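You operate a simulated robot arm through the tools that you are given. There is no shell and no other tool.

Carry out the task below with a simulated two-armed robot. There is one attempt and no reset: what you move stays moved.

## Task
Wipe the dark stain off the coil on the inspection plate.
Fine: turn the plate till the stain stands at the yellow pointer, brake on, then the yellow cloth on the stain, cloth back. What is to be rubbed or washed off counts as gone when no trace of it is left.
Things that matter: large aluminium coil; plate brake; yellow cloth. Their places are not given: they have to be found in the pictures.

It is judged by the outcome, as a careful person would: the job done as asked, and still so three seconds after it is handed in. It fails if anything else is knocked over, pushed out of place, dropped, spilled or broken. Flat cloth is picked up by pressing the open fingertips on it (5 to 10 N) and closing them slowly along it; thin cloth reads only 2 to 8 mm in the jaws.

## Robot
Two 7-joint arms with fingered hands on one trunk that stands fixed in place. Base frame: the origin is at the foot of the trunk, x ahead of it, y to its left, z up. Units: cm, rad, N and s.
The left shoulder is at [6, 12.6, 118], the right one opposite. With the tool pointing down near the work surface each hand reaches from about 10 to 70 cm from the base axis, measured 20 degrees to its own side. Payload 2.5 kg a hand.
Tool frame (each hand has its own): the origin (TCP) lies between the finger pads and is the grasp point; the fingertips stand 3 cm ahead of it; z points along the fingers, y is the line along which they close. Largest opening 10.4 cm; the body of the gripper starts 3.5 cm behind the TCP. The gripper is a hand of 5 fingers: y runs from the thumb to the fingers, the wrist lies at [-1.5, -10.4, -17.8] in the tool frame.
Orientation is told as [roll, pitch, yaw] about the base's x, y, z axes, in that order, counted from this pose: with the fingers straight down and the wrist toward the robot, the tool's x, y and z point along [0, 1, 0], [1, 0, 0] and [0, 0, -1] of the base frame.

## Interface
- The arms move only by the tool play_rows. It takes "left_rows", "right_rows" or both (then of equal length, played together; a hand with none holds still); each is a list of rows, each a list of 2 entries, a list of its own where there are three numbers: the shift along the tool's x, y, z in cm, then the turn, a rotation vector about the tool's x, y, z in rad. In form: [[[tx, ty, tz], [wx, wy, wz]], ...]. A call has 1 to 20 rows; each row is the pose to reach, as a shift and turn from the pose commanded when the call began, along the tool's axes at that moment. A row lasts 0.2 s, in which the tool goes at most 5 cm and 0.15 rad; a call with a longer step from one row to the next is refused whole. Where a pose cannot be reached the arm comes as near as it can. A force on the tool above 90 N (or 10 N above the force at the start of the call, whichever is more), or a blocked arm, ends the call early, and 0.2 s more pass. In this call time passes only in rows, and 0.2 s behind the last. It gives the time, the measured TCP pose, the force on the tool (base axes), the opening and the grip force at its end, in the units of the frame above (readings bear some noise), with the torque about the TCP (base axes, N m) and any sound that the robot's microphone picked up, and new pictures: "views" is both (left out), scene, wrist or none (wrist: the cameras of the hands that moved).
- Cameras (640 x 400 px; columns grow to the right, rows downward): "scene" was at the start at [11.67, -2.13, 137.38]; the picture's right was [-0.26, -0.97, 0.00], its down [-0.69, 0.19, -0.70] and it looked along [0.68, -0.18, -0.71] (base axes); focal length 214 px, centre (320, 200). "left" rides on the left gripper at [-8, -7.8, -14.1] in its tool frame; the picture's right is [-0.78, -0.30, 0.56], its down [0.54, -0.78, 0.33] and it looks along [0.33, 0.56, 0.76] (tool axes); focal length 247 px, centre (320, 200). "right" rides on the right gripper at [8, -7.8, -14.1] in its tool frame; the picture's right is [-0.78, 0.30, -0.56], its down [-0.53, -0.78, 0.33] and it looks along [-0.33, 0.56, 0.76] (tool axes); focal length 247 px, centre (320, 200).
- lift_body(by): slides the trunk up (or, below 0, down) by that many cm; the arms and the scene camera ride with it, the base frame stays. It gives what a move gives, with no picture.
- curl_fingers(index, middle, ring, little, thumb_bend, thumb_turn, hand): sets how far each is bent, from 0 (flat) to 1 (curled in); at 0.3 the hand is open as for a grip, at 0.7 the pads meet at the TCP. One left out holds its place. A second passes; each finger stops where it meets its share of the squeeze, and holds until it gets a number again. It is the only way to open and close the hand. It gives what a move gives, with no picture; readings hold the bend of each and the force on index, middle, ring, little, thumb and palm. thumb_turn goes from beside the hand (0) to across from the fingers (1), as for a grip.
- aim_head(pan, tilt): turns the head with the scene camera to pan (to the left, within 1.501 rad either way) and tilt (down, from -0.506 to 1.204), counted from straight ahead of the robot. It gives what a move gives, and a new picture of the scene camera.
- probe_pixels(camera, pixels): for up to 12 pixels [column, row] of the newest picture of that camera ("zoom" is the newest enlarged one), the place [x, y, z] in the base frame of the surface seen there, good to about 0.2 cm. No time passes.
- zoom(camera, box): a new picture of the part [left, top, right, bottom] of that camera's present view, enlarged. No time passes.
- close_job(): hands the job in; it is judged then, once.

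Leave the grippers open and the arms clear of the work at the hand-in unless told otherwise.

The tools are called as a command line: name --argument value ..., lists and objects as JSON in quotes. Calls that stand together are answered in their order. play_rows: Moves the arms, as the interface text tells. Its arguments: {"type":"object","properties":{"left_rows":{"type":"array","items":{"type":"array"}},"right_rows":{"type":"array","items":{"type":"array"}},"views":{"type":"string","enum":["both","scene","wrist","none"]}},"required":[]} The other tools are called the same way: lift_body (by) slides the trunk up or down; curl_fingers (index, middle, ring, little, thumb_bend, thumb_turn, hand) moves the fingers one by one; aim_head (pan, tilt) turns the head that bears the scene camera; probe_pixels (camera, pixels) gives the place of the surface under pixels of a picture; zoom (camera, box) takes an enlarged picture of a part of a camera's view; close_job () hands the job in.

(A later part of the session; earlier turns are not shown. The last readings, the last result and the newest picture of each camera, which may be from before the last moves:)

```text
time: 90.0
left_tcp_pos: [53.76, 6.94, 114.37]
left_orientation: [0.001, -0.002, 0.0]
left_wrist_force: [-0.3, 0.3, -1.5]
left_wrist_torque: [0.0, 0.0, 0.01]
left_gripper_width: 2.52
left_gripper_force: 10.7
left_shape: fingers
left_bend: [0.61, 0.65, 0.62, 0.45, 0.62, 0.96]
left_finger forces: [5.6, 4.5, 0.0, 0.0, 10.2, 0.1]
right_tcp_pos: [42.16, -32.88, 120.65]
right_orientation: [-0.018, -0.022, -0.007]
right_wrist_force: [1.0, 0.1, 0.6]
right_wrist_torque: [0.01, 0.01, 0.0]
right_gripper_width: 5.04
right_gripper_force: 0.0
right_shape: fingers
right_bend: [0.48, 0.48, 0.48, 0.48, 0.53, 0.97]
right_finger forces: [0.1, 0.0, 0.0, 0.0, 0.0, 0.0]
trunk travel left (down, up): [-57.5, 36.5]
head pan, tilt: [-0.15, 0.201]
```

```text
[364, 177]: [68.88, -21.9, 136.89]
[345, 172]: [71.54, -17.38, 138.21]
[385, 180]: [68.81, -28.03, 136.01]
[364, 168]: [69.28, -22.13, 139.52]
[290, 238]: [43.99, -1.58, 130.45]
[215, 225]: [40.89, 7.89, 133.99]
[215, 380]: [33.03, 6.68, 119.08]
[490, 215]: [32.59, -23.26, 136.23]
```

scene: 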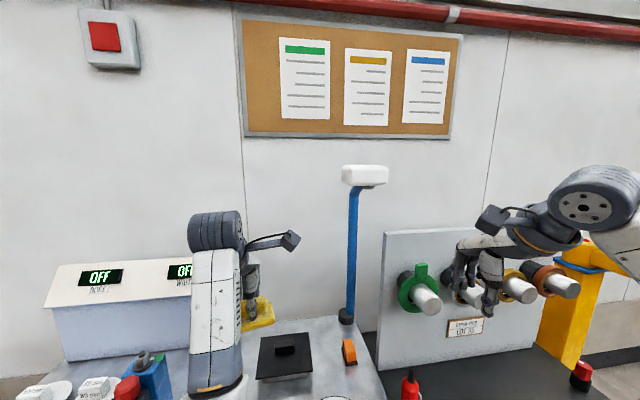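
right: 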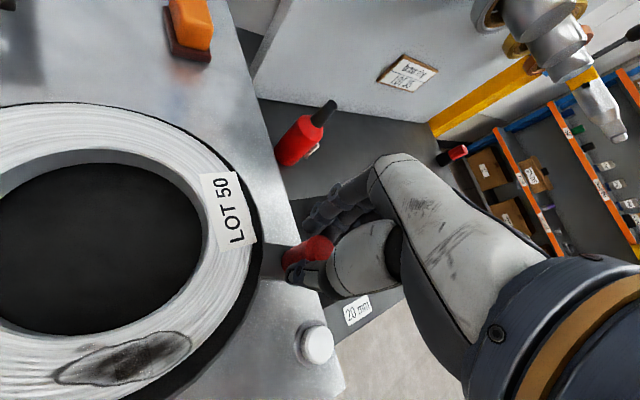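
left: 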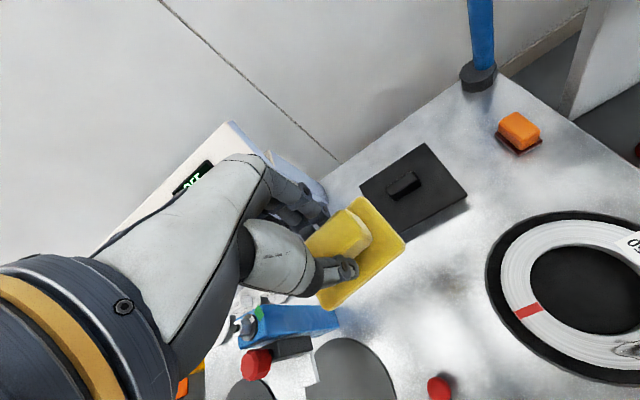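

The lamp head is at (69,-22,137), well away from both hands. I lift the trunk by 18 cm.

lift_body --by 18

aim_head --pan -0.1 --tilt 1.0

```text
time: 92.0
left_tcp_pos: [53.76, 6.91, 132.46]
left_orientation: [0.001, 0.001, 0.001]
left_wrist_force: [-0.2, 0.5, -1.0]
left_wrist_torque: [-0.01, 0.0, 0.02]
left_gripper_width: 2.52
left_gripper_force: 9.7
left_shape: fingers
left_bend: [0.61, 0.65, 0.62, 0.45, 0.62, 0.96]
left_finger forces: [5.6, 4.5, 0.0, 0.0, 10.3, 0.0]
right_tcp_pos: [42.16, -32.92, 138.67]
right_orientation: [-0.018, -0.019, -0.007]
right_wrist_force: [-0.2, -0.3, 0.1]
right_wrist_torque: [0.0, 0.0, 0.03]
right_gripper_width: 5.03
right_gripper_force: 0.1
right_shape: fingers
right_bend: [0.48, 0.48, 0.48, 0.48, 0.53, 0.97]
right_finger forces: [0.1, 0.1, 0.1, 0.1, 0.0, 0.0]
trunk travel left (down, up): [-75.5, 18.5]
head pan, tilt: [-0.15, 0.201]
```

```text
time: 93.1
left_tcp_pos: [53.75, 6.92, 132.28]
left_orientation: [-0.002, 0.0, 0.0]
left_wrist_force: [0.0, 0.3, -0.4]
left_wrist_torque: [0.01, 0.01, 0.03]
left_gripper_width: 2.54
left_gripper_force: 10.6
left_shape: fingers
left_bend: [0.61, 0.65, 0.62, 0.45, 0.62, 0.96]
left_finger forces: [5.5, 4.5, 0.0, 0.0, 10.2, 0.0]
right_tcp_pos: [42.14, -32.93, 138.73]
right_orientation: [-0.019, -0.019, -0.007]
right_wrist_force: [0.2, 0.6, 0.0]
right_wrist_torque: [-0.01, 0.01, 0.01]
right_gripper_width: 5.05
right_gripper_force: 0.2
right_shape: fingers
right_bend: [0.48, 0.48, 0.48, 0.48, 0.53, 0.97]
right_finger forces: [0.0, 0.0, 0.0, 0.0, 0.0, 0.1]
trunk travel left (down, up): [-75.5, 18.5]
head pan, tilt: [-0.099, 1.0]
```

scene: 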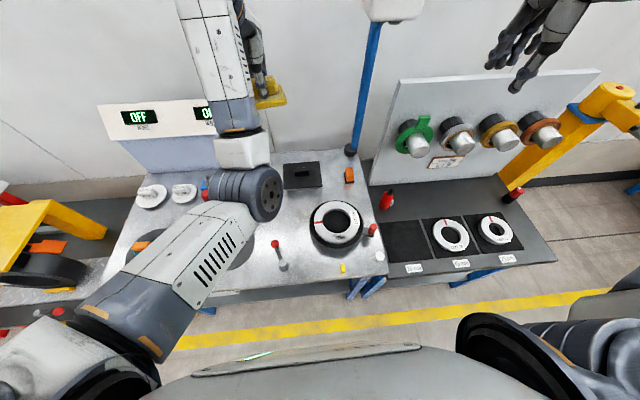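

I check the torso's extent (lower edge of the view) and stain before moving the hand down.

probe_pixels --camera "scene" --pixels '[[300, 365], [250, 358], [410, 348], [300, 395], [260, 200], [340, 238], [150, 270]]'

play_rows --left_rows '[[[-0.5, -1, 3], [0, 0, 0]], [[-1, -2, 6.5], [0, 0, 0]], [[-2, -3, 10], [0, 0, 0]], [[-3, -4, 13.5], [0, 0, 0]], [[-4, -5, 17], [0, 0, 0]], [[-5, -6, 20], [0, 0, 0]], [[-5, -6, 20], [0, 0, 0]]]' --views "both"

```text
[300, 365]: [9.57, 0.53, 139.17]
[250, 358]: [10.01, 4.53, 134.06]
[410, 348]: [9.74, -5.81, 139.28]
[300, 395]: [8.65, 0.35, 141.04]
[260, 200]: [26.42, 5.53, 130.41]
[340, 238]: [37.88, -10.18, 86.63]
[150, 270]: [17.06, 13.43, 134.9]
```

```text
time: 94.4
left_tcp_pos: [51.03, 9.97, 116.18]
left_orientation: [0.127, -0.047, 0.095]
left_wrist_force: [-0.3, -0.3, -0.6]
left_wrist_torque: [0.02, -0.05, -0.01]
left_gripper_width: 2.49
left_gripper_force: 10.3
left_shape: fingers
left_bend: [0.61, 0.65, 0.62, 0.45, 0.62, 0.96]
left_finger forces: [5.5, 4.6, 0.1, 0.1, 10.2, 0.0]
right_tcp_pos: [42.22, -32.82, 138.76]
right_orientation: [-0.018, -0.018, -0.006]
right_wrist_force: [0.1, -0.8, 1.0]
right_wrist_torque: [-0.01, 0.0, 0.0]
right_gripper_width: 5.03
right_gripper_force: 0.0
right_shape: fingers
right_bend: [0.48, 0.48, 0.48, 0.48, 0.53, 0.97]
right_finger forces: [0.1, 0.1, 0.0, 0.0, 0.0, 0.1]
trunk travel left (down, up): [-75.5, 18.5]
head pan, tilt: [-0.099, 1.0]
stopped in row 6 (left hand): the arm was blocked; the commanded pose is now the measured one
```

scene: 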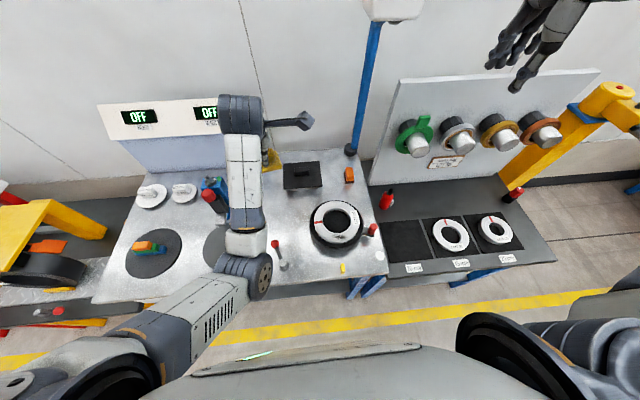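
left: 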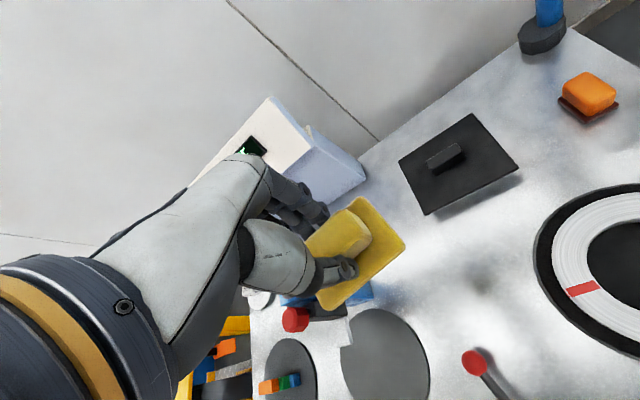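

The arm got blocked (its upper arm seems to press against the chest in this elbow-down posture), and the hand tilted a bit; cloth is still held. I back off to the left and straighten the hand.

play_rows --left_rows '[[[2, 0, 0], [0.01, -0.03, 0.02]], [[4, 0, 0], [0.02, -0.06, 0.04]], [[6, -0.5, 0], [0.03, -0.09, 0.06]], [[8.5, -1, 0], [0.047, -0.127, 0.095]], [[11, -1, 0], [0.047, -0.127, 0.095]], [[13, -1, 0], [0.047, -0.127, 0.095]], [[13, -1, 0], [0.047, -0.127, 0.095]]]' --views "scene"

probe_pixels --camera "scene" --pixels '[[230, 290], [262, 275], [200, 330], [240, 200], [120, 350]]'

```text
time: 96.0
left_tcp_pos: [48.68, 22.48, 117.84]
left_orientation: [-0.003, 0.008, -0.001]
left_wrist_force: [-0.6, 0.0, -0.5]
left_wrist_torque: [0.02, 0.01, 0.01]
left_gripper_width: 2.5
left_gripper_force: 9.4
left_shape: fingers
left_bend: [0.61, 0.65, 0.62, 0.45, 0.62, 0.96]
left_finger forces: [5.4, 4.4, 0.1, 0.0, 10.0, 0.1]
right_tcp_pos: [42.25, -32.92, 138.68]
right_orientation: [-0.016, -0.017, -0.006]
right_wrist_force: [-0.5, -0.1, 0.6]
right_wrist_torque: [0.01, 0.01, 0.02]
right_gripper_width: 5.04
right_gripper_force: 0.0
right_shape: fingers
right_bend: [0.48, 0.48, 0.48, 0.48, 0.53, 0.97]
right_finger forces: [0.0, 0.1, 0.0, 0.0, 0.1, 0.1]
trunk travel left (down, up): [-75.5, 18.5]
head pan, tilt: [-0.099, 1.0]
```

scene: 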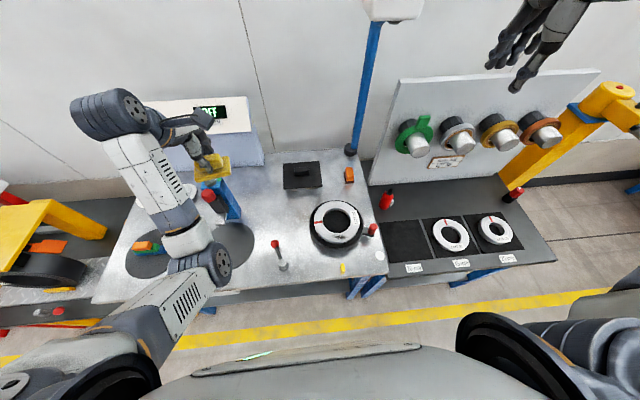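

```text
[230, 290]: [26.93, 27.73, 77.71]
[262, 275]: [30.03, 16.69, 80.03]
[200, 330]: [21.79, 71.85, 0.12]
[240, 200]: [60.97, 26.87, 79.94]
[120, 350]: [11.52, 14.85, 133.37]
```

probe_pixels --camera "scene" --pixels '[[222, 265], [190, 262], [170, 300], [105, 105], [155, 190], [130, 335]]'

```text
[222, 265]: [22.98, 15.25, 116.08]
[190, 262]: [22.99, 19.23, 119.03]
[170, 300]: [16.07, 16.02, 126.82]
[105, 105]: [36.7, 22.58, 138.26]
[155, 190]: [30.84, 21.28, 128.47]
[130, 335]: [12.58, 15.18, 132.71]
```

The elbow hangs straight down at (23,19,115). To bring it outward I turn the hand to negative yaw here, in the free space on the left.

play_rows --left_rows '[[[0, 0, 0], [0, 0, 0.12]], [[0, 0, 0], [0, 0, 0.24]], [[0, 0, 0], [0, 0, 0.36]], [[0, 0, 0], [0, 0, 0.48]], [[0, 0, 0], [0, 0, 0.6]], [[0, 0, 0], [0, 0, 0.72]], [[0, 0, 0], [0, 0, 0.84]], [[0, 0, 0], [0, 0, 0.96]]]' --views "scene"

```text
time: 97.8
left_tcp_pos: [48.72, 22.63, 117.72]
left_orientation: [-0.008, 0.0, -0.964]
left_wrist_force: [1.2, 0.4, -0.7]
left_wrist_torque: [-0.03, 0.01, 0.0]
left_gripper_width: 2.48
left_gripper_force: 10.4
left_shape: fingers
left_bend: [0.61, 0.65, 0.62, 0.45, 0.62, 0.96]
left_finger forces: [5.4, 4.4, 0.0, 0.1, 9.9, 0.1]
right_tcp_pos: [42.24, -33.04, 138.61]
right_orientation: [-0.016, -0.019, -0.007]
right_wrist_force: [0.5, 0.6, 0.0]
right_wrist_torque: [-0.05, -0.01, 0.01]
right_gripper_width: 5.04
right_gripper_force: 0.1
right_shape: fingers
right_bend: [0.48, 0.48, 0.48, 0.48, 0.53, 0.97]
right_finger forces: [0.0, 0.0, 0.0, 0.1, 0.0, 0.1]
trunk travel left (down, up): [-75.5, 18.5]
head pan, tilt: [-0.099, 1.0]
```

scene: 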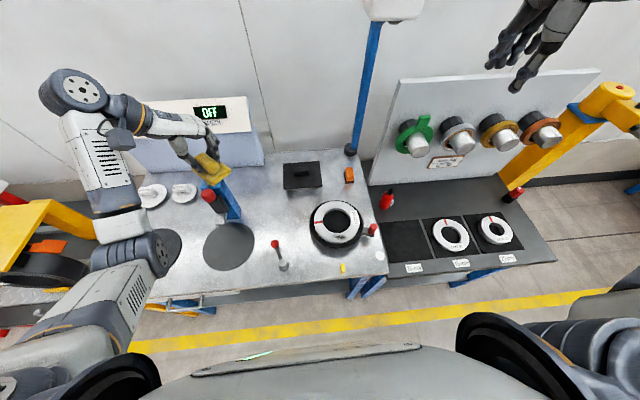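

Yaw -0.96 is reached easily and the elbow moved left. I check where it is.

probe_pixels --camera "scene" --pixels '[[165, 252], [130, 245], [110, 290], [75, 90], [100, 165], [205, 165]]'

```text
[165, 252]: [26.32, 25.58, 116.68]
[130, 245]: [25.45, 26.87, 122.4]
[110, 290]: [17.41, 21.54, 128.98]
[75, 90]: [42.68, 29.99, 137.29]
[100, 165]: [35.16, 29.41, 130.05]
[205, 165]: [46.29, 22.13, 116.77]
```

With yaw ≈ -1 the posture is fine (wrist stays further left, away from the chest). I'll wipe with this yaw and also return the cloth with yaw -1.57 (it is symmetric). I move to (44,8,112) first.

play_rows --left_rows '[[[-2, 1.5, 0.9], [0, 0, 0]], [[-4, 3.1, 1.9], [0, 0, 0]], [[-6.1, 4.7, 2.9], [0, 0, 0]], [[-8.1, 6.2, 3.8], [0, 0, 0]], [[-10.1, 7.8, 4.8], [0, 0, 0]], [[-12.18, 9.31, 5.7], [0, 0, 0]], [[-12.18, 9.31, 5.7], [0, 0, 0]]]' --views "scene"

```text
time: 99.4
left_tcp_pos: [43.96, 7.83, 112.16]
left_orientation: [-0.007, 0.0, -0.96]
left_wrist_force: [0.2, 0.2, -0.4]
left_wrist_torque: [-0.01, -0.03, -0.01]
left_gripper_width: 2.5
left_gripper_force: 9.9
left_shape: fingers
left_bend: [0.61, 0.65, 0.62, 0.45, 0.62, 0.96]
left_finger forces: [5.4, 4.5, 0.0, 0.0, 10.0, 0.0]
right_tcp_pos: [42.23, -32.89, 138.75]
right_orientation: [-0.017, -0.021, -0.007]
right_wrist_force: [-0.9, -0.1, 0.3]
right_wrist_torque: [0.04, -0.03, 0.0]
right_gripper_width: 5.03
right_gripper_force: 0.1
right_shape: fingers
right_bend: [0.48, 0.48, 0.48, 0.48, 0.53, 0.97]
right_finger forces: [0.0, 0.0, 0.0, 0.0, 0.1, 0.1]
trunk travel left (down, up): [-75.5, 18.5]
head pan, tilt: [-0.099, 1.0]
```

scene: 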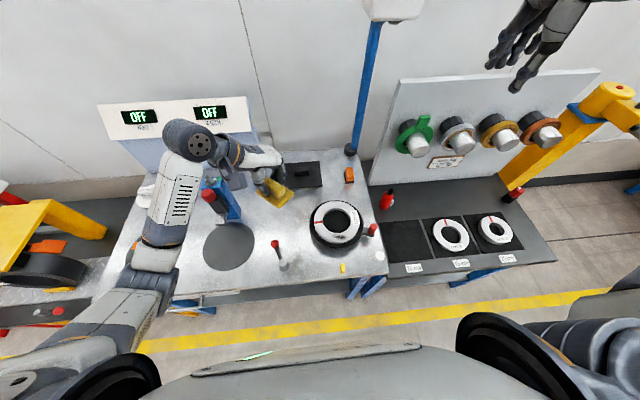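

All well; the elbow is out on the left. Next to above the stain (38.3,-10.2) at z≈100.

play_rows --left_rows '[[[-2.1, 1.6, 1], [0, 0, 0]], [[-4.3, 3.3, 2.5], [0, 0, 0]], [[-6.4, 4.9, 4.5], [0, 0, 0]], [[-8.6, 6.6, 6.5], [0, 0, 0]], [[-10.7, 8.2, 8.5], [0, 0, 0]], [[-12.8, 9.8, 10.5], [0, 0, 0]], [[-14.97, 11.49, 12.2], [0, 0, 0]], [[-14.97, 11.49, 12.2], [0, 0, 0]]]' --views "both"

```text
time: 101.2
left_tcp_pos: [38.1, -10.07, 100.04]
left_orientation: [-0.008, 0.001, -0.961]
left_wrist_force: [-0.8, 0.2, -1.4]
left_wrist_torque: [0.01, 0.0, -0.03]
left_gripper_width: 2.47
left_gripper_force: 9.9
left_shape: fingers
left_bend: [0.61, 0.65, 0.62, 0.45, 0.62, 0.96]
left_finger forces: [5.5, 4.5, 0.0, 0.0, 10.0, 0.0]
right_tcp_pos: [42.25, -32.91, 138.71]
right_orientation: [-0.016, -0.02, -0.007]
right_wrist_force: [-0.1, 0.1, 0.7]
right_wrist_torque: [-0.02, 0.03, -0.03]
right_gripper_width: 5.04
right_gripper_force: 0.1
right_shape: fingers
right_bend: [0.48, 0.48, 0.48, 0.48, 0.53, 0.97]
right_finger forces: [0.0, 0.0, 0.0, 0.0, 0.0, 0.1]
trunk travel left (down, up): [-75.5, 18.5]
head pan, tilt: [-0.099, 1.0]
```

scene: 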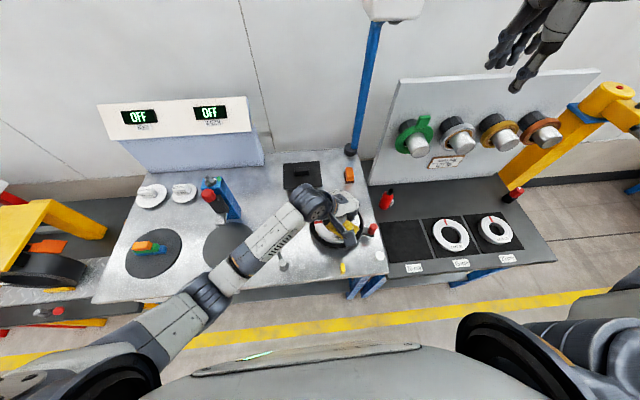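
left: 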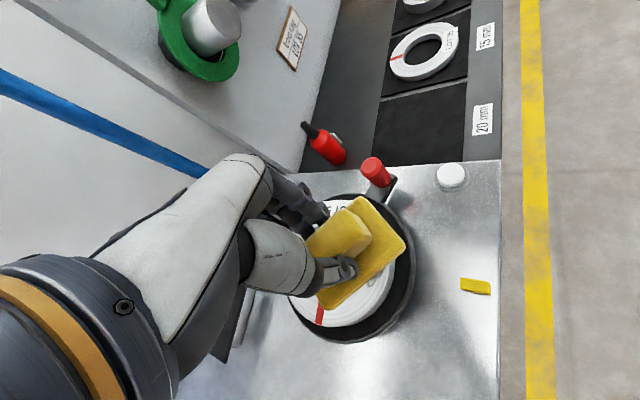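

The left arm posture is good. I descend 6 cm to z≈94 (pad bottom expected ≈5.3 cm below the TCP, coil top at 86.7).

play_rows --left_rows '[[[0, 0, 2], [0, 0, 0]], [[0, 0, 4], [0, 0, 0]], [[0, 0, 6], [0, 0, 0]]]' --views "both"

zoom --camera "scene" --box '[280, 170, 400, 290]'

zoom --camera "left" --box '[240, 150, 500, 370]'

```text
time: 102.0
left_tcp_pos: [38.25, -10.13, 94.06]
left_orientation: [-0.006, 0.0, -0.959]
left_wrist_force: [0.0, 0.2, -0.4]
left_wrist_torque: [-0.05, 0.03, -0.04]
left_gripper_width: 2.51
left_gripper_force: 9.9
left_shape: fingers
left_bend: [0.61, 0.65, 0.62, 0.45, 0.62, 0.96]
left_finger forces: [5.6, 4.4, 0.0, 0.1, 9.9, 0.1]
right_tcp_pos: [42.13, -32.89, 138.67]
right_orientation: [-0.018, -0.021, -0.008]
right_wrist_force: [-0.5, -0.6, 0.0]
right_wrist_torque: [0.01, 0.03, 0.01]
right_gripper_width: 5.02
right_gripper_force: 0.0
right_shape: fingers
right_bend: [0.48, 0.48, 0.48, 0.48, 0.53, 0.97]
right_finger forces: [0.0, 0.0, 0.0, 0.0, 0.1, 0.0]
trunk travel left (down, up): [-75.5, 18.5]
head pan, tilt: [-0.099, 1.0]
```

scene: 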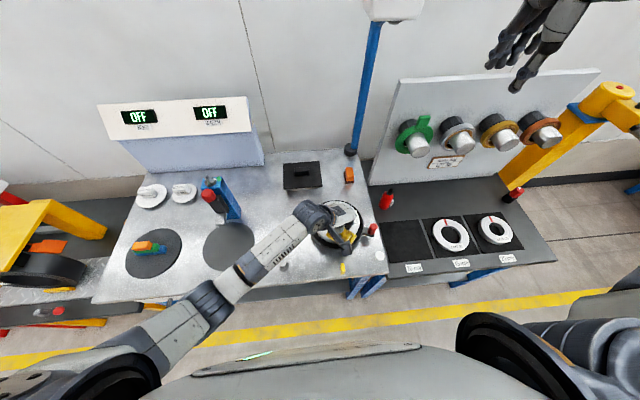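
left: 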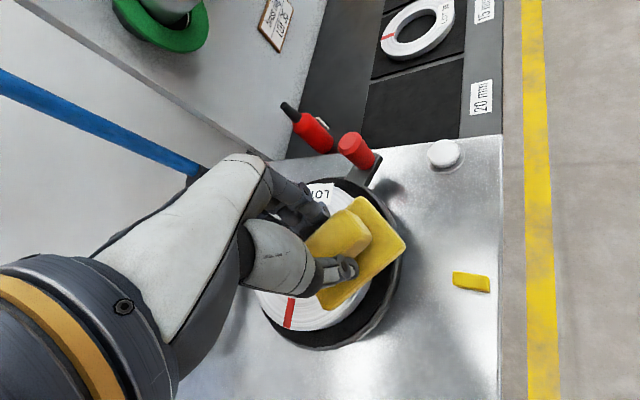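

```text
3.33 times, centred on (340, 230) of scene
```

zoom: 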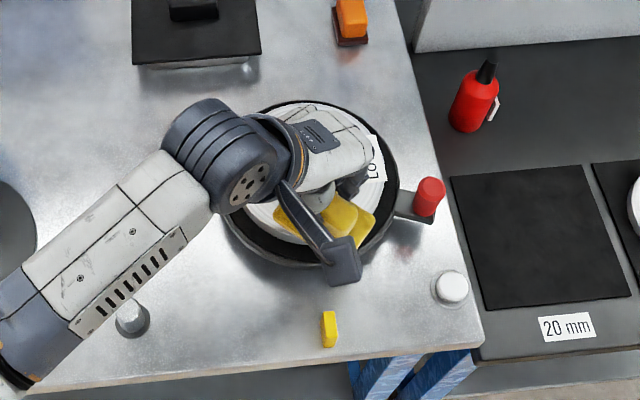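

```text
1.82 times, centred on (370, 260) of left
```

zoom: 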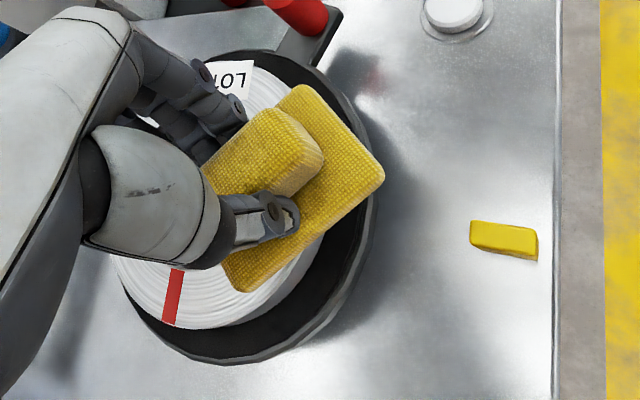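

The pad is above the stained part. I probe its corners to know its centre and height.

probe_pixels --camera "zoom" --pixels '[[300, 92], [378, 178], [242, 286], [340, 130], [310, 235], [350, 190], [265, 120]]'

```text
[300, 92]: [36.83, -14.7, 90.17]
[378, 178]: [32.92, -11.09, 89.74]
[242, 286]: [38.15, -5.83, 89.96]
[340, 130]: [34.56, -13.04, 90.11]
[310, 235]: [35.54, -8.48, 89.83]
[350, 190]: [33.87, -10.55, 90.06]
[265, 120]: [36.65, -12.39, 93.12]
```

Pad centre (37.5,-10.3), bottom ≈88.5, level. I shift 0.8 cm in +x to centre on the stain (38.3,-10.3) and descend 1.7 cm in small steps.

play_rows --left_rows '[[[0.33, 0.23, 0], [0, 0, 0]], [[0.65, 0.46, 0.4], [0, 0, 0]], [[0.65, 0.46, 0.9], [0, 0, 0]], [[0.65, 0.46, 1.4], [0, 0, 0]], [[0.65, 0.46, 1.7], [0, 0, 0]]]' --views "none"

```text
time: 103.2
left_tcp_pos: [39.14, -10.19, 92.23]
left_orientation: [-0.007, 0.0, -0.959]
left_wrist_force: [0.4, -0.4, -0.8]
left_wrist_torque: [0.01, 0.02, 0.03]
left_gripper_width: 2.49
left_gripper_force: 10.1
left_shape: fingers
left_bend: [0.61, 0.65, 0.62, 0.45, 0.62, 0.96]
left_finger forces: [5.4, 4.4, 0.0, 0.0, 9.9, 0.1]
right_tcp_pos: [42.2, -32.92, 138.57]
right_orientation: [-0.019, -0.02, -0.008]
right_wrist_force: [-0.1, 0.2, 0.1]
right_wrist_torque: [0.0, 0.03, -0.04]
right_gripper_width: 5.05
right_gripper_force: 0.0
right_shape: fingers
right_bend: [0.48, 0.48, 0.48, 0.48, 0.53, 0.97]
right_finger forces: [0.1, 0.0, 0.1, 0.0, 0.0, 0.0]
trunk travel left (down, up): [-75.5, 18.5]
head pan, tilt: [-0.099, 1.0]
```

No contact yet. I go 0.3 cm further in 0.1 cm steps and read the force.

play_rows --left_rows '[[[0, 0, 0.1], [0, 0, 0]], [[0, 0, 0.2], [0, 0, 0]], [[0, 0, 0.3], [0, 0, 0]]]' --views "none"

```text
time: 104.0
left_tcp_pos: [38.98, -10.17, 91.95]
left_orientation: [-0.008, -0.001, -0.96]
left_wrist_force: [-0.4, -1.1, -0.2]
left_wrist_torque: [0.0, -0.04, 0.03]
left_gripper_width: 2.5
left_gripper_force: 9.6
left_shape: fingers
left_bend: [0.61, 0.65, 0.62, 0.45, 0.62, 0.96]
left_finger forces: [5.5, 4.5, 0.0, 0.1, 9.9, 0.1]
right_tcp_pos: [42.11, -32.91, 138.58]
right_orientation: [-0.017, -0.02, -0.005]
right_wrist_force: [0.1, 0.0, 0.1]
right_wrist_torque: [0.02, 0.0, 0.0]
right_gripper_width: 5.08
right_gripper_force: 0.0
right_shape: fingers
right_bend: [0.48, 0.48, 0.48, 0.48, 0.53, 0.97]
right_finger forces: [0.0, 0.1, 0.0, 0.0, 0.0, 0.0]
trunk travel left (down, up): [-75.5, 18.5]
head pan, tilt: [-0.099, 1.0]
```

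play_rows --left_rows '[[[0, 0, 0.1], [0, 0, 0]], [[0, 0, 0.2], [0, 0, 0]], [[0, 0, 0.3], [0, 0, 0]]]' --views "none"

```text
time: 104.8
left_tcp_pos: [39.04, -10.2, 91.78]
left_orientation: [-0.004, -0.004, -0.96]
left_wrist_force: [-0.9, 1.5, 9.0]
left_wrist_torque: [0.05, 0.1, 0.0]
left_gripper_width: 2.49
left_gripper_force: 10.8
left_shape: fingers
left_bend: [0.62, 0.65, 0.62, 0.45, 0.62, 0.96]
left_finger forces: [5.5, 4.9, 0.1, 0.0, 12.3, 0.0]
right_tcp_pos: [42.15, -32.91, 138.71]
right_orientation: [-0.016, -0.021, -0.007]
right_wrist_force: [0.1, 0.0, -0.1]
right_wrist_torque: [0.01, -0.02, 0.01]
right_gripper_width: 5.03
right_gripper_force: 0.1
right_shape: fingers
right_bend: [0.48, 0.48, 0.48, 0.48, 0.53, 0.97]
right_finger forces: [0.0, 0.0, 0.0, 0.0, 0.0, 0.0]
trunk travel left (down, up): [-75.5, 18.5]
head pan, tilt: [-0.099, 1.0]
```

Contact with 9 N at z≈91.75. I rub: strokes along y (±1.2 cm) and along x (±0.9 cm) at this pressure.

play_rows --left_rows '[[[0.344, -0.49, 0], [0, 0, 0]], [[0.69, -0.98, 0], [0, 0, 0]], [[0.344, -0.49, 0], [0, 0, 0]], [[0, 0, 0], [0, 0, 0]], [[-0.344, 0.49, 0], [0, 0, 0]], [[-0.69, 0.98, 0], [0, 0, 0]], [[-0.344, 0.49, 0], [0, 0, 0]], [[0, 0, 0], [0, 0, 0]], [[0.41, 0.287, 0], [0, 0, 0]], [[0.737, 0.517, 0], [0, 0, 0]], [[0.328, 0.23, 0], [0, 0, 0]], [[0, 0, 0], [0, 0, 0]], [[-0.41, -0.287, 0], [0, 0, 0]], [[-0.737, -0.517, 0], [0, 0, 0]], [[-0.328, -0.23, 0], [0, 0, 0]], [[0, 0, 0], [0, 0, 0]]]' --views "both"

zoom --camera "left" --box '[240, 150, 500, 370]'

```text
time: 108.2
left_tcp_pos: [38.93, -10.09, 91.73]
left_orientation: [-0.008, 0.0, -0.96]
left_wrist_force: [-3.0, -0.2, 4.6]
left_wrist_torque: [-0.03, 0.08, 0.01]
left_gripper_width: 2.51
left_gripper_force: 10.8
left_shape: fingers
left_bend: [0.61, 0.66, 0.62, 0.45, 0.63, 0.95]
left_finger forces: [5.7, 4.3, 0.1, 0.0, 12.0, 0.1]
right_tcp_pos: [42.11, -32.99, 138.71]
right_orientation: [-0.018, -0.022, -0.007]
right_wrist_force: [-0.4, 0.1, 0.6]
right_wrist_torque: [0.02, 0.02, 0.0]
right_gripper_width: 5.04
right_gripper_force: 0.0
right_shape: fingers
right_bend: [0.48, 0.48, 0.48, 0.48, 0.53, 0.97]
right_finger forces: [0.1, 0.1, 0.0, 0.0, 0.0, 0.0]
trunk travel left (down, up): [-75.5, 18.5]
head pan, tilt: [-0.099, 1.0]
```

scene: 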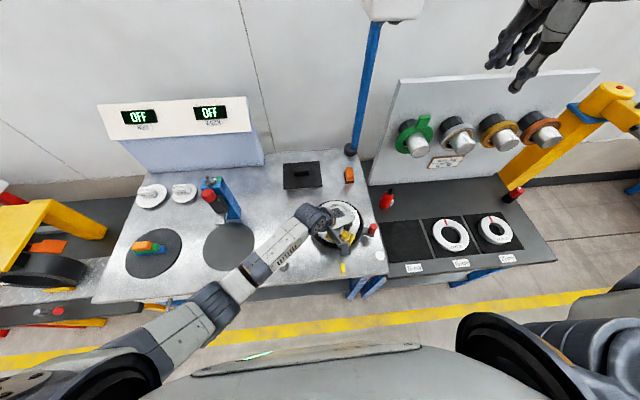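
left: 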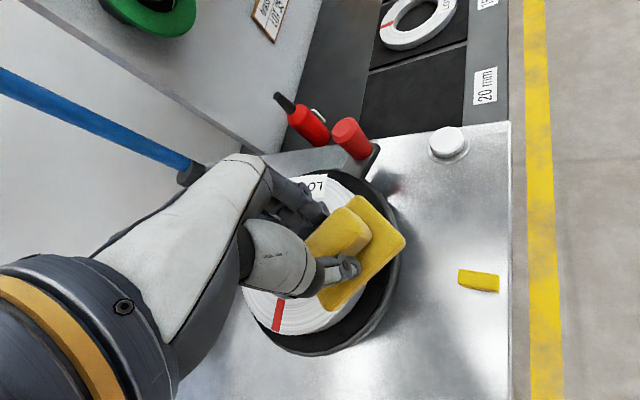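

```text
1.82 times, centred on (370, 260) of left
```

zoom: 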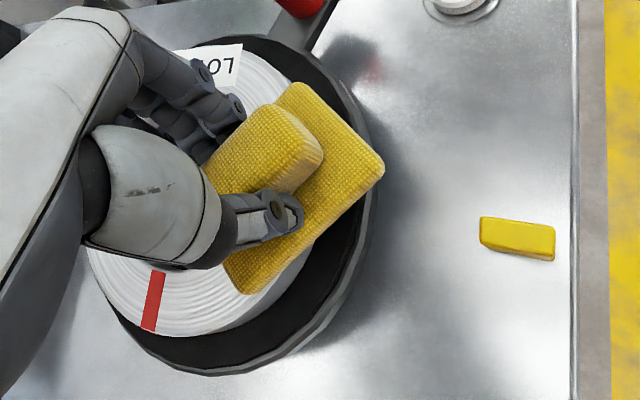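

The force fell to 4.6 N. I press 0.12 cm further and repeat with slightly wider strokes including diagonals.

play_rows --left_rows '[[[0, 0, 0.12], [0, 0, 0]], [[0.344, -0.49, 0.12], [0, 0, 0]], [[0.69, -0.98, 0.12], [0, 0, 0]], [[0.86, -1.23, 0.12], [0, 0, 0]], [[0.344, -0.49, 0.12], [0, 0, 0]], [[-0.2, 0.3, 0.12], [0, 0, 0]], [[-0.69, 0.98, 0.12], [0, 0, 0]], [[-0.86, 1.23, 0.12], [0, 0, 0]], [[-0.344, 0.49, 0.12], [0, 0, 0]], [[0.3, 0.0, 0.12], [0, 0, 0]], [[0.737, 0.0, 0.12], [0, 0, 0]], [[0.6, 0.6, 0.12], [0, 0, 0]], [[0.0, 0.8, 0.12], [0, 0, 0]], [[-0.6, 0.5, 0.12], [0, 0, 0]], [[-0.8, -0.1, 0.12], [0, 0, 0]], [[-0.5, -0.6, 0.12], [0, 0, 0]], [[0.1, -0.8, 0.12], [0, 0, 0]], [[0.5, -0.4, 0.12], [0, 0, 0]], [[0, 0, 0.12], [0, 0, 0]]]' --views "none"

```text
time: 112.2
left_tcp_pos: [39.06, -10.13, 91.54]
left_orientation: [-0.005, -0.001, -0.96]
left_wrist_force: [0.8, 3.3, 6.9]
left_wrist_torque: [0.11, 0.04, 0.01]
left_gripper_width: 2.52
left_gripper_force: 12.2
left_shape: fingers
left_bend: [0.61, 0.66, 0.62, 0.45, 0.63, 0.95]
left_finger forces: [5.6, 5.1, 0.1, 0.0, 12.6, 0.0]
right_tcp_pos: [42.19, -32.87, 138.67]
right_orientation: [-0.016, -0.022, -0.006]
right_wrist_force: [1.0, 0.2, 0.0]
right_wrist_torque: [0.01, 0.0, -0.01]
right_gripper_width: 5.05
right_gripper_force: 0.0
right_shape: fingers
right_bend: [0.48, 0.48, 0.48, 0.48, 0.53, 0.97]
right_finger forces: [0.1, 0.0, 0.1, 0.0, 0.0, 0.0]
trunk travel left (down, up): [-75.5, 18.5]
head pan, tilt: [-0.099, 1.0]
```

Force is 6.9 N. I lift the pad and move aside to inspect the stain and the plate angle.

play_rows --left_rows '[[[0, 0, -1], [0, 0, 0]], [[0, 0, -3], [0, 0, 0]], [[0, 0, -5.5], [0, 0, 0]], [[1.5, -2, -8], [0, 0, 0]], [[4, -5.5, -10], [0, 0, 0]], [[6, -8.5, -11], [0, 0, 0]], [[7.5, -11, -11], [0, 0, 0]], [[7.5, -11, -11], [0, 0, 0]]]' --views "both"

zoom --camera "scene" --box '[290, 180, 400, 290]'

```text
time: 114.0
left_tcp_pos: [38.89, 3.15, 102.55]
left_orientation: [-0.007, 0.001, -0.96]
left_wrist_force: [-0.4, -0.2, -1.2]
left_wrist_torque: [0.01, 0.01, -0.01]
left_gripper_width: 2.52
left_gripper_force: 10.6
left_shape: fingers
left_bend: [0.61, 0.66, 0.62, 0.45, 0.63, 0.95]
left_finger forces: [5.9, 4.9, 0.1, 0.1, 10.6, 0.0]
right_tcp_pos: [42.14, -33.0, 138.52]
right_orientation: [-0.018, -0.019, -0.008]
right_wrist_force: [0.5, -0.2, 0.9]
right_wrist_torque: [-0.01, 0.02, 0.04]
right_gripper_width: 5.02
right_gripper_force: 0.1
right_shape: fingers
right_bend: [0.48, 0.48, 0.48, 0.48, 0.53, 0.97]
right_finger forces: [0.0, 0.0, 0.1, 0.1, 0.1, 0.0]
trunk travel left (down, up): [-75.5, 18.5]
head pan, tilt: [-0.099, 1.0]
```

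scene: 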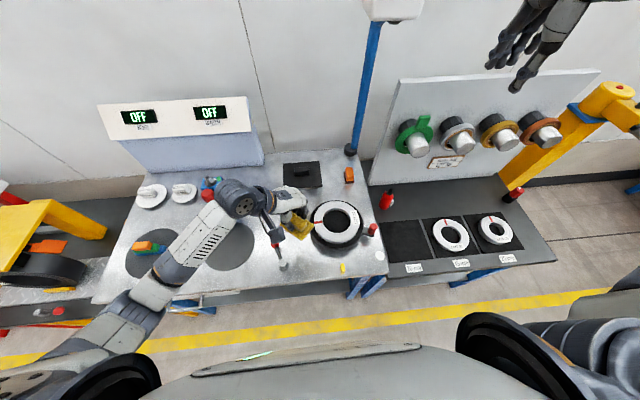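
left: 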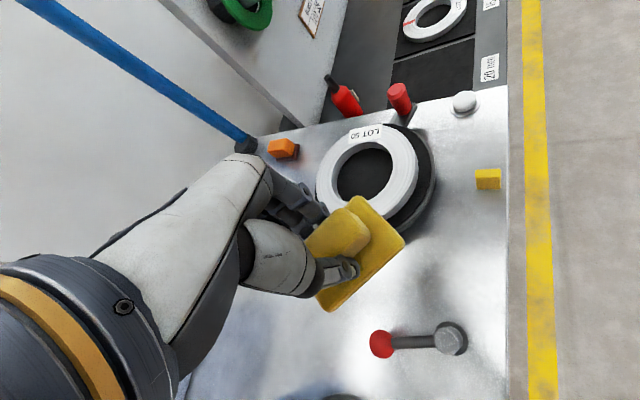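

```text
3.64 times, centred on (345, 235) of scene
```

zoom: 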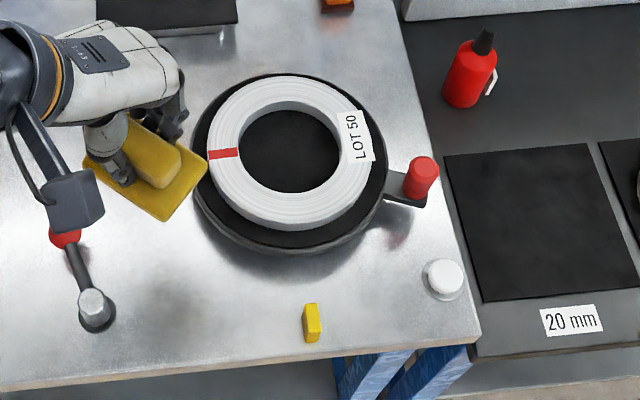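

The stain appears gone. I zoom in closely to look for any trace.

zoom --camera "scene" --box '[320, 215, 370, 250]'

zoom --camera "left" --box '[310, 110, 450, 250]'

```text
11.43 times, centred on (345, 232) of scene
```

zoom: 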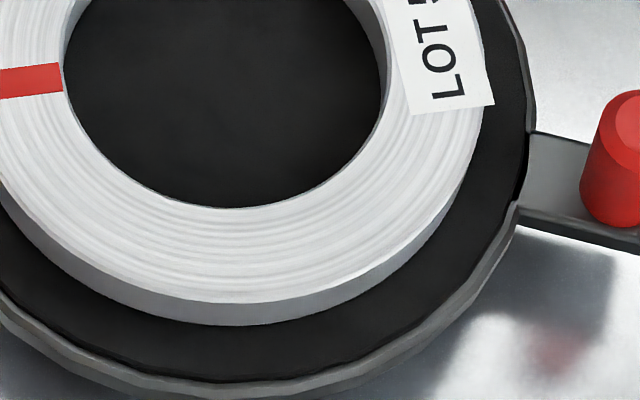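

```text
2.86 times, centred on (380, 180) of left
```

zoom: 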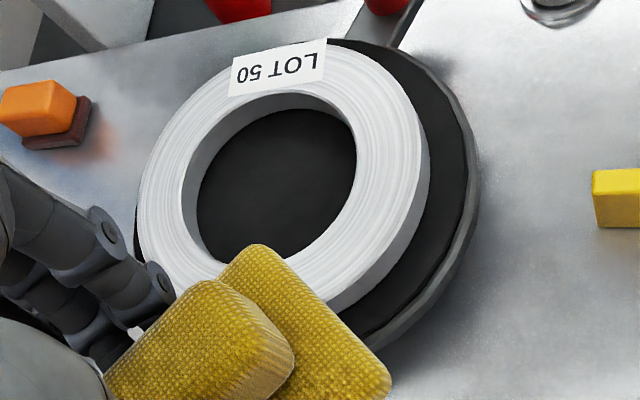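

Clean to the eye. I check that the plate stayed (knob and red mark positions) and the lever too.

zoom --camera "scene" --box '[290, 180, 400, 290]'

probe_pixels --camera "zoom" --pixels '[[423, 165], [222, 154], [235, 152], [62, 238], [92, 300], [311, 315], [360, 140], [215, 155]]'

```text
3.64 times, centred on (345, 235) of scene
```

zoom: 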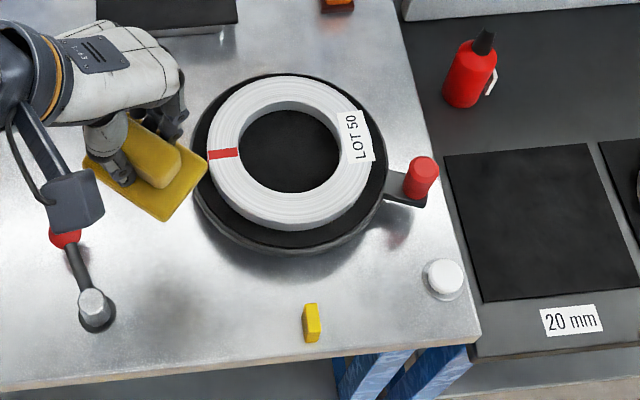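

```text
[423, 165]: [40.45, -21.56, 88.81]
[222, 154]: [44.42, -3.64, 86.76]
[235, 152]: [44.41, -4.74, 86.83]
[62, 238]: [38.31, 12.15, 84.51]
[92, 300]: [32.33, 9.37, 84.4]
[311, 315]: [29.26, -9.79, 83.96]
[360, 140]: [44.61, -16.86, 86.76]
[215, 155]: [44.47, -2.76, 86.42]
```

Nothing moved. To be sure no faint residue remains I give one more rubbing pass at the same place, retracing my path down.

play_rows --left_rows '[[[-2, 3, 0], [0, 0, 0]], [[-4.5, 6.6, 1], [0, 0, 0]], [[-7, 10, 3], [0, 0, 0]], [[-7.5, 11, 6], [0, 0, 0]], [[-7.5, 11, 8.5], [0, 0, 0]], [[-7.5, 11, 10.2], [0, 0, 0]], [[-7.5, 11, 10.7], [0, 0, 0]], [[-7.5, 11, 10.9], [0, 0, 0]]]' --views "none"

```text
time: 115.8
left_tcp_pos: [39.12, -10.15, 91.6]
left_orientation: [-0.008, 0.0, -0.961]
left_wrist_force: [-0.7, -0.5, 0.8]
left_wrist_torque: [0.0, 0.03, -0.03]
left_gripper_width: 2.48
left_gripper_force: 10.6
left_shape: fingers
left_bend: [0.61, 0.66, 0.62, 0.45, 0.63, 0.95]
left_finger forces: [5.9, 4.8, 0.0, 0.0, 10.5, 0.1]
right_tcp_pos: [42.21, -32.94, 138.64]
right_orientation: [-0.018, -0.022, -0.006]
right_wrist_force: [-1.0, -0.3, 0.9]
right_wrist_torque: [0.01, 0.0, -0.02]
right_gripper_width: 5.04
right_gripper_force: 0.2
right_shape: fingers
right_bend: [0.48, 0.48, 0.48, 0.48, 0.53, 0.97]
right_finger forces: [0.0, 0.1, 0.1, 0.0, 0.0, 0.0]
trunk travel left (down, up): [-75.5, 18.5]
head pan, tilt: [-0.099, 1.0]
```

Just touching (0.8 N). I press 0.25 cm more and rub again with long strokes along the stain and across it.

play_rows --left_rows '[[[0, 0, 0.12], [0, 0, 0]], [[0, 0, 0.25], [0, 0, 0]], [[0.4, -0.57, 0.25], [0, 0, 0]], [[0.86, -1.23, 0.25], [0, 0, 0]], [[0.4, -0.57, 0.25], [0, 0, 0]], [[-0.1, 0.1, 0.25], [0, 0, 0]], [[-0.5, 0.7, 0.25], [0, 0, 0]], [[-0.86, 1.23, 0.25], [0, 0, 0]], [[-0.4, 0.57, 0.25], [0, 0, 0]], [[0, 0, 0.25], [0, 0, 0]], [[0.4, 0.29, 0.25], [0, 0, 0]], [[0.82, 0.57, 0.25], [0, 0, 0]], [[0.4, 0.29, 0.25], [0, 0, 0]], [[-0.1, 0, 0.25], [0, 0, 0]], [[-0.5, -0.29, 0.25], [0, 0, 0]], [[-0.74, -0.52, 0.25], [0, 0, 0]], [[-0.3, -0.2, 0.25], [0, 0, 0]], [[0, 0, 0.25], [0, 0, 0]]]' --views "none"

```text
time: 119.6
left_tcp_pos: [38.83, -10.25, 91.47]
left_orientation: [-0.009, -0.002, -0.961]
left_wrist_force: [-7.5, -1.6, 17.9]
left_wrist_torque: [0.0, 0.36, 0.02]
left_gripper_width: 2.56
left_gripper_force: 17.4
left_shape: fingers
left_bend: [0.63, 0.67, 0.62, 0.45, 0.63, 0.94]
left_finger forces: [9.3, 3.9, 0.0, 0.0, 22.5, 0.1]
right_tcp_pos: [42.04, -32.95, 138.83]
right_orientation: [-0.018, -0.025, -0.007]
right_wrist_force: [-0.6, -0.6, 1.0]
right_wrist_torque: [0.0, -0.02, -0.01]
right_gripper_width: 5.05
right_gripper_force: 0.0
right_shape: fingers
right_bend: [0.48, 0.48, 0.48, 0.48, 0.53, 0.97]
right_finger forces: [0.0, 0.1, 0.1, 0.1, 0.0, 0.1]
trunk travel left (down, up): [-75.5, 18.5]
head pan, tilt: [-0.099, 1.0]
```

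The force rose to 18 N, so that's enough; I lift off and inspect.

play_rows --left_rows '[[[0, 0, -0.3], [0, 0, 0]], [[0, 0, -1], [0, 0, 0]], [[0, 0, -3], [0, 0, 0]], [[0, 0, -5.5], [0, 0, 0]], [[1.5, -2, -8], [0, 0, 0]], [[4, -5.5, -10], [0, 0, 0]], [[6, -8.5, -11], [0, 0, 0]], [[7.5, -11, -11], [0, 0, 0]], [[7.5, -11, -11], [0, 0, 0]]]' --views "both"

zoom --camera "scene" --box '[290, 180, 400, 290]'

zoom --camera "left" --box '[240, 150, 500, 370]'

```text
time: 121.6
left_tcp_pos: [38.64, 3.05, 102.69]
left_orientation: [-0.008, -0.001, -0.961]
left_wrist_force: [-1.0, 0.3, -0.3]
left_wrist_torque: [-0.03, -0.01, 0.0]
left_gripper_width: 2.52
left_gripper_force: 10.8
left_shape: fingers
left_bend: [0.61, 0.66, 0.62, 0.45, 0.63, 0.95]
left_finger forces: [5.9, 4.9, 0.1, 0.0, 10.6, 0.1]
right_tcp_pos: [42.16, -32.88, 138.63]
right_orientation: [-0.018, -0.019, -0.009]
right_wrist_force: [0.6, -1.0, -0.2]
right_wrist_torque: [0.01, -0.03, 0.01]
right_gripper_width: 5.06
right_gripper_force: 0.0
right_shape: fingers
right_bend: [0.48, 0.48, 0.48, 0.48, 0.53, 0.97]
right_finger forces: [0.0, 0.0, 0.1, 0.1, 0.0, 0.0]
trunk travel left (down, up): [-75.5, 18.5]
head pan, tilt: [-0.099, 1.0]
```

scene: 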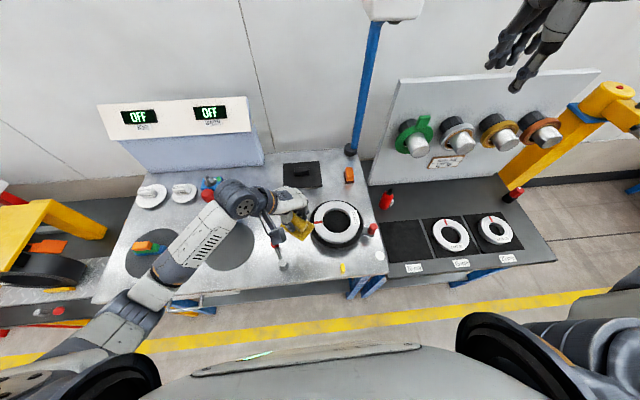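
left: 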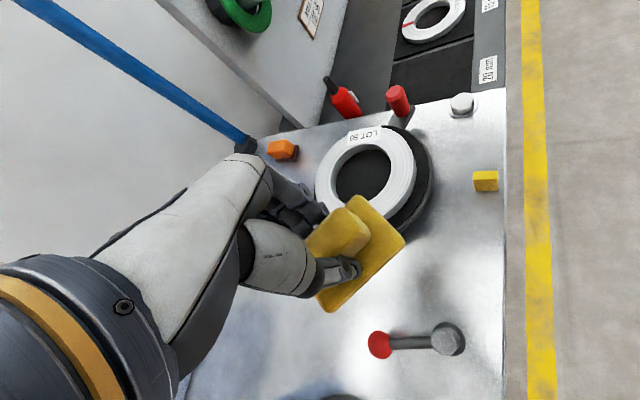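

```text
3.64 times, centred on (345, 235) of scene
```

zoom: 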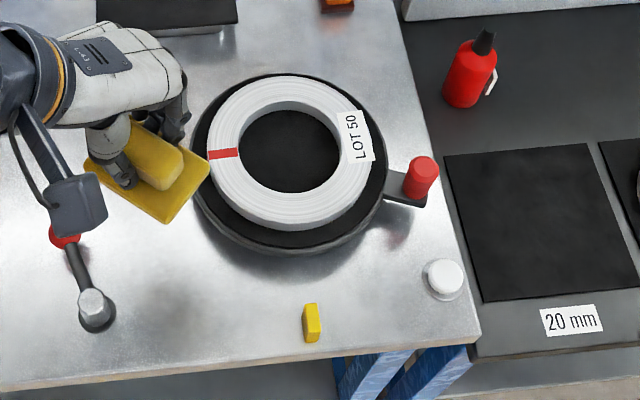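

```text
1.82 times, centred on (370, 260) of left
```

zoom: 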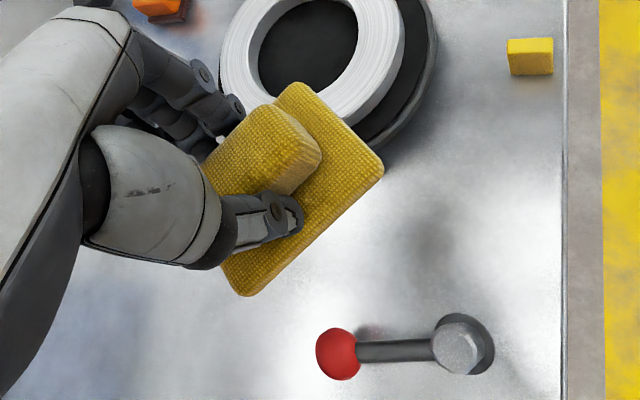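

Coil clean, plate and lever unchanged. Now the cloth goes back. I probe the pad's corners for its orientation in the hand.

probe_pixels --camera "zoom" --pixels '[[300, 88], [378, 173], [243, 288], [340, 130], [310, 235], [275, 110], [318, 160]]'

```text
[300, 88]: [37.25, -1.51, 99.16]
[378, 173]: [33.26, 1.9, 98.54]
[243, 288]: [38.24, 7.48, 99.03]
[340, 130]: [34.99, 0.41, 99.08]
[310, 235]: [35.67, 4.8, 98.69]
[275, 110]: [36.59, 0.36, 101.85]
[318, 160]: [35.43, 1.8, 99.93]
```

Pad long axis is at ≈48.5° now, its centre 0.9 cm off the TCP. I check where the elbow is in this posture to plan the return.

probe_pixels --camera "scene" --pixels '[[135, 315], [115, 300], [150, 330], [60, 345], [200, 245], [235, 195], [155, 290]]'

zoom --camera "scene" --box '[0, 160, 320, 400]'

```text
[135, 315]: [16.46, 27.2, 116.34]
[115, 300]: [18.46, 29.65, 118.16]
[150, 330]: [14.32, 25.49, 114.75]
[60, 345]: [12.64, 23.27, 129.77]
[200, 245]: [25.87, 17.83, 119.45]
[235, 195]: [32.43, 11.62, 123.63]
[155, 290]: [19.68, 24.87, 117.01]
```

```text
1.67 times, centred on (160, 280) of scene
```

zoom: 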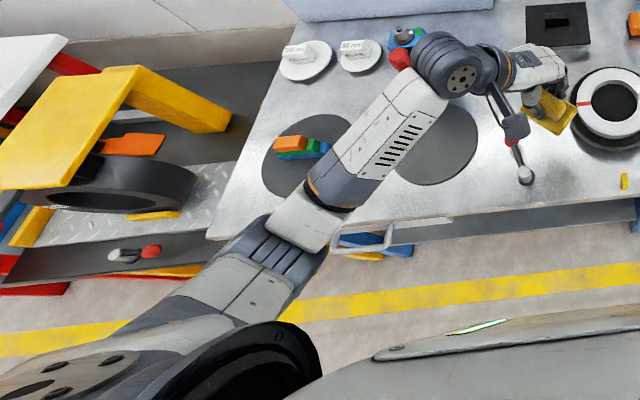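

The elbow is out at (16,27,114), left and down. I move the hand a bit left and unwind the yaw toward 0 here, watching the elbow.

play_rows --left_rows '[[[1, -1.3, -0.3], [0, 0, -0.12]], [[2, -2.6, -0.6], [0, 0, -0.24]], [[3, -3.9, -1], [0, 0, -0.36]], [[4, -5, -1.3], [0, 0, -0.48]], [[5, -6, -1.5], [0, 0, -0.6]], [[6, -6.6, -1.5], [0, 0, -0.72]], [[6.3, -6.6, -1.5], [0, 0, -0.84]], [[6.3, -6.6, -1.5], [0, 0, -0.96]]]' --views "scene"

zoom --camera "scene" --box '[0, 160, 320, 400]'

```text
time: 123.4
left_tcp_pos: [40.38, 12.13, 103.82]
left_orientation: [-0.004, 0.005, 0.001]
left_wrist_force: [-0.8, -0.3, -1.5]
left_wrist_torque: [-0.01, -0.02, 0.02]
left_gripper_width: 2.51
left_gripper_force: 10.2
left_shape: fingers
left_bend: [0.61, 0.66, 0.62, 0.45, 0.63, 0.95]
left_finger forces: [5.8, 4.9, 0.1, 0.1, 10.5, 0.0]
right_tcp_pos: [42.21, -33.02, 138.61]
right_orientation: [-0.016, -0.021, -0.007]
right_wrist_force: [0.1, 0.5, 0.2]
right_wrist_torque: [0.02, -0.01, 0.03]
right_gripper_width: 5.03
right_gripper_force: 0.1
right_shape: fingers
right_bend: [0.48, 0.48, 0.48, 0.48, 0.53, 0.97]
right_finger forces: [0.0, 0.0, 0.1, 0.0, 0.1, 0.0]
trunk travel left (down, up): [-75.5, 18.5]
head pan, tilt: [-0.099, 1.0]
```

scene: 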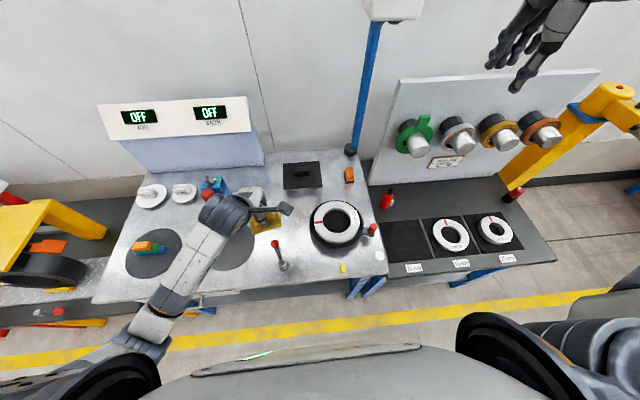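

```text
1.67 times, centred on (160, 280) of scene
```

zoom: 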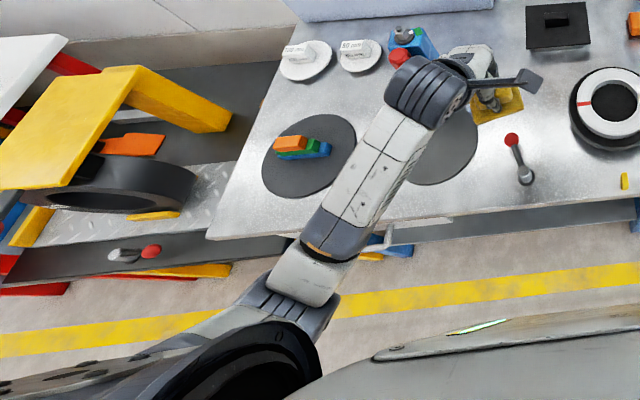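

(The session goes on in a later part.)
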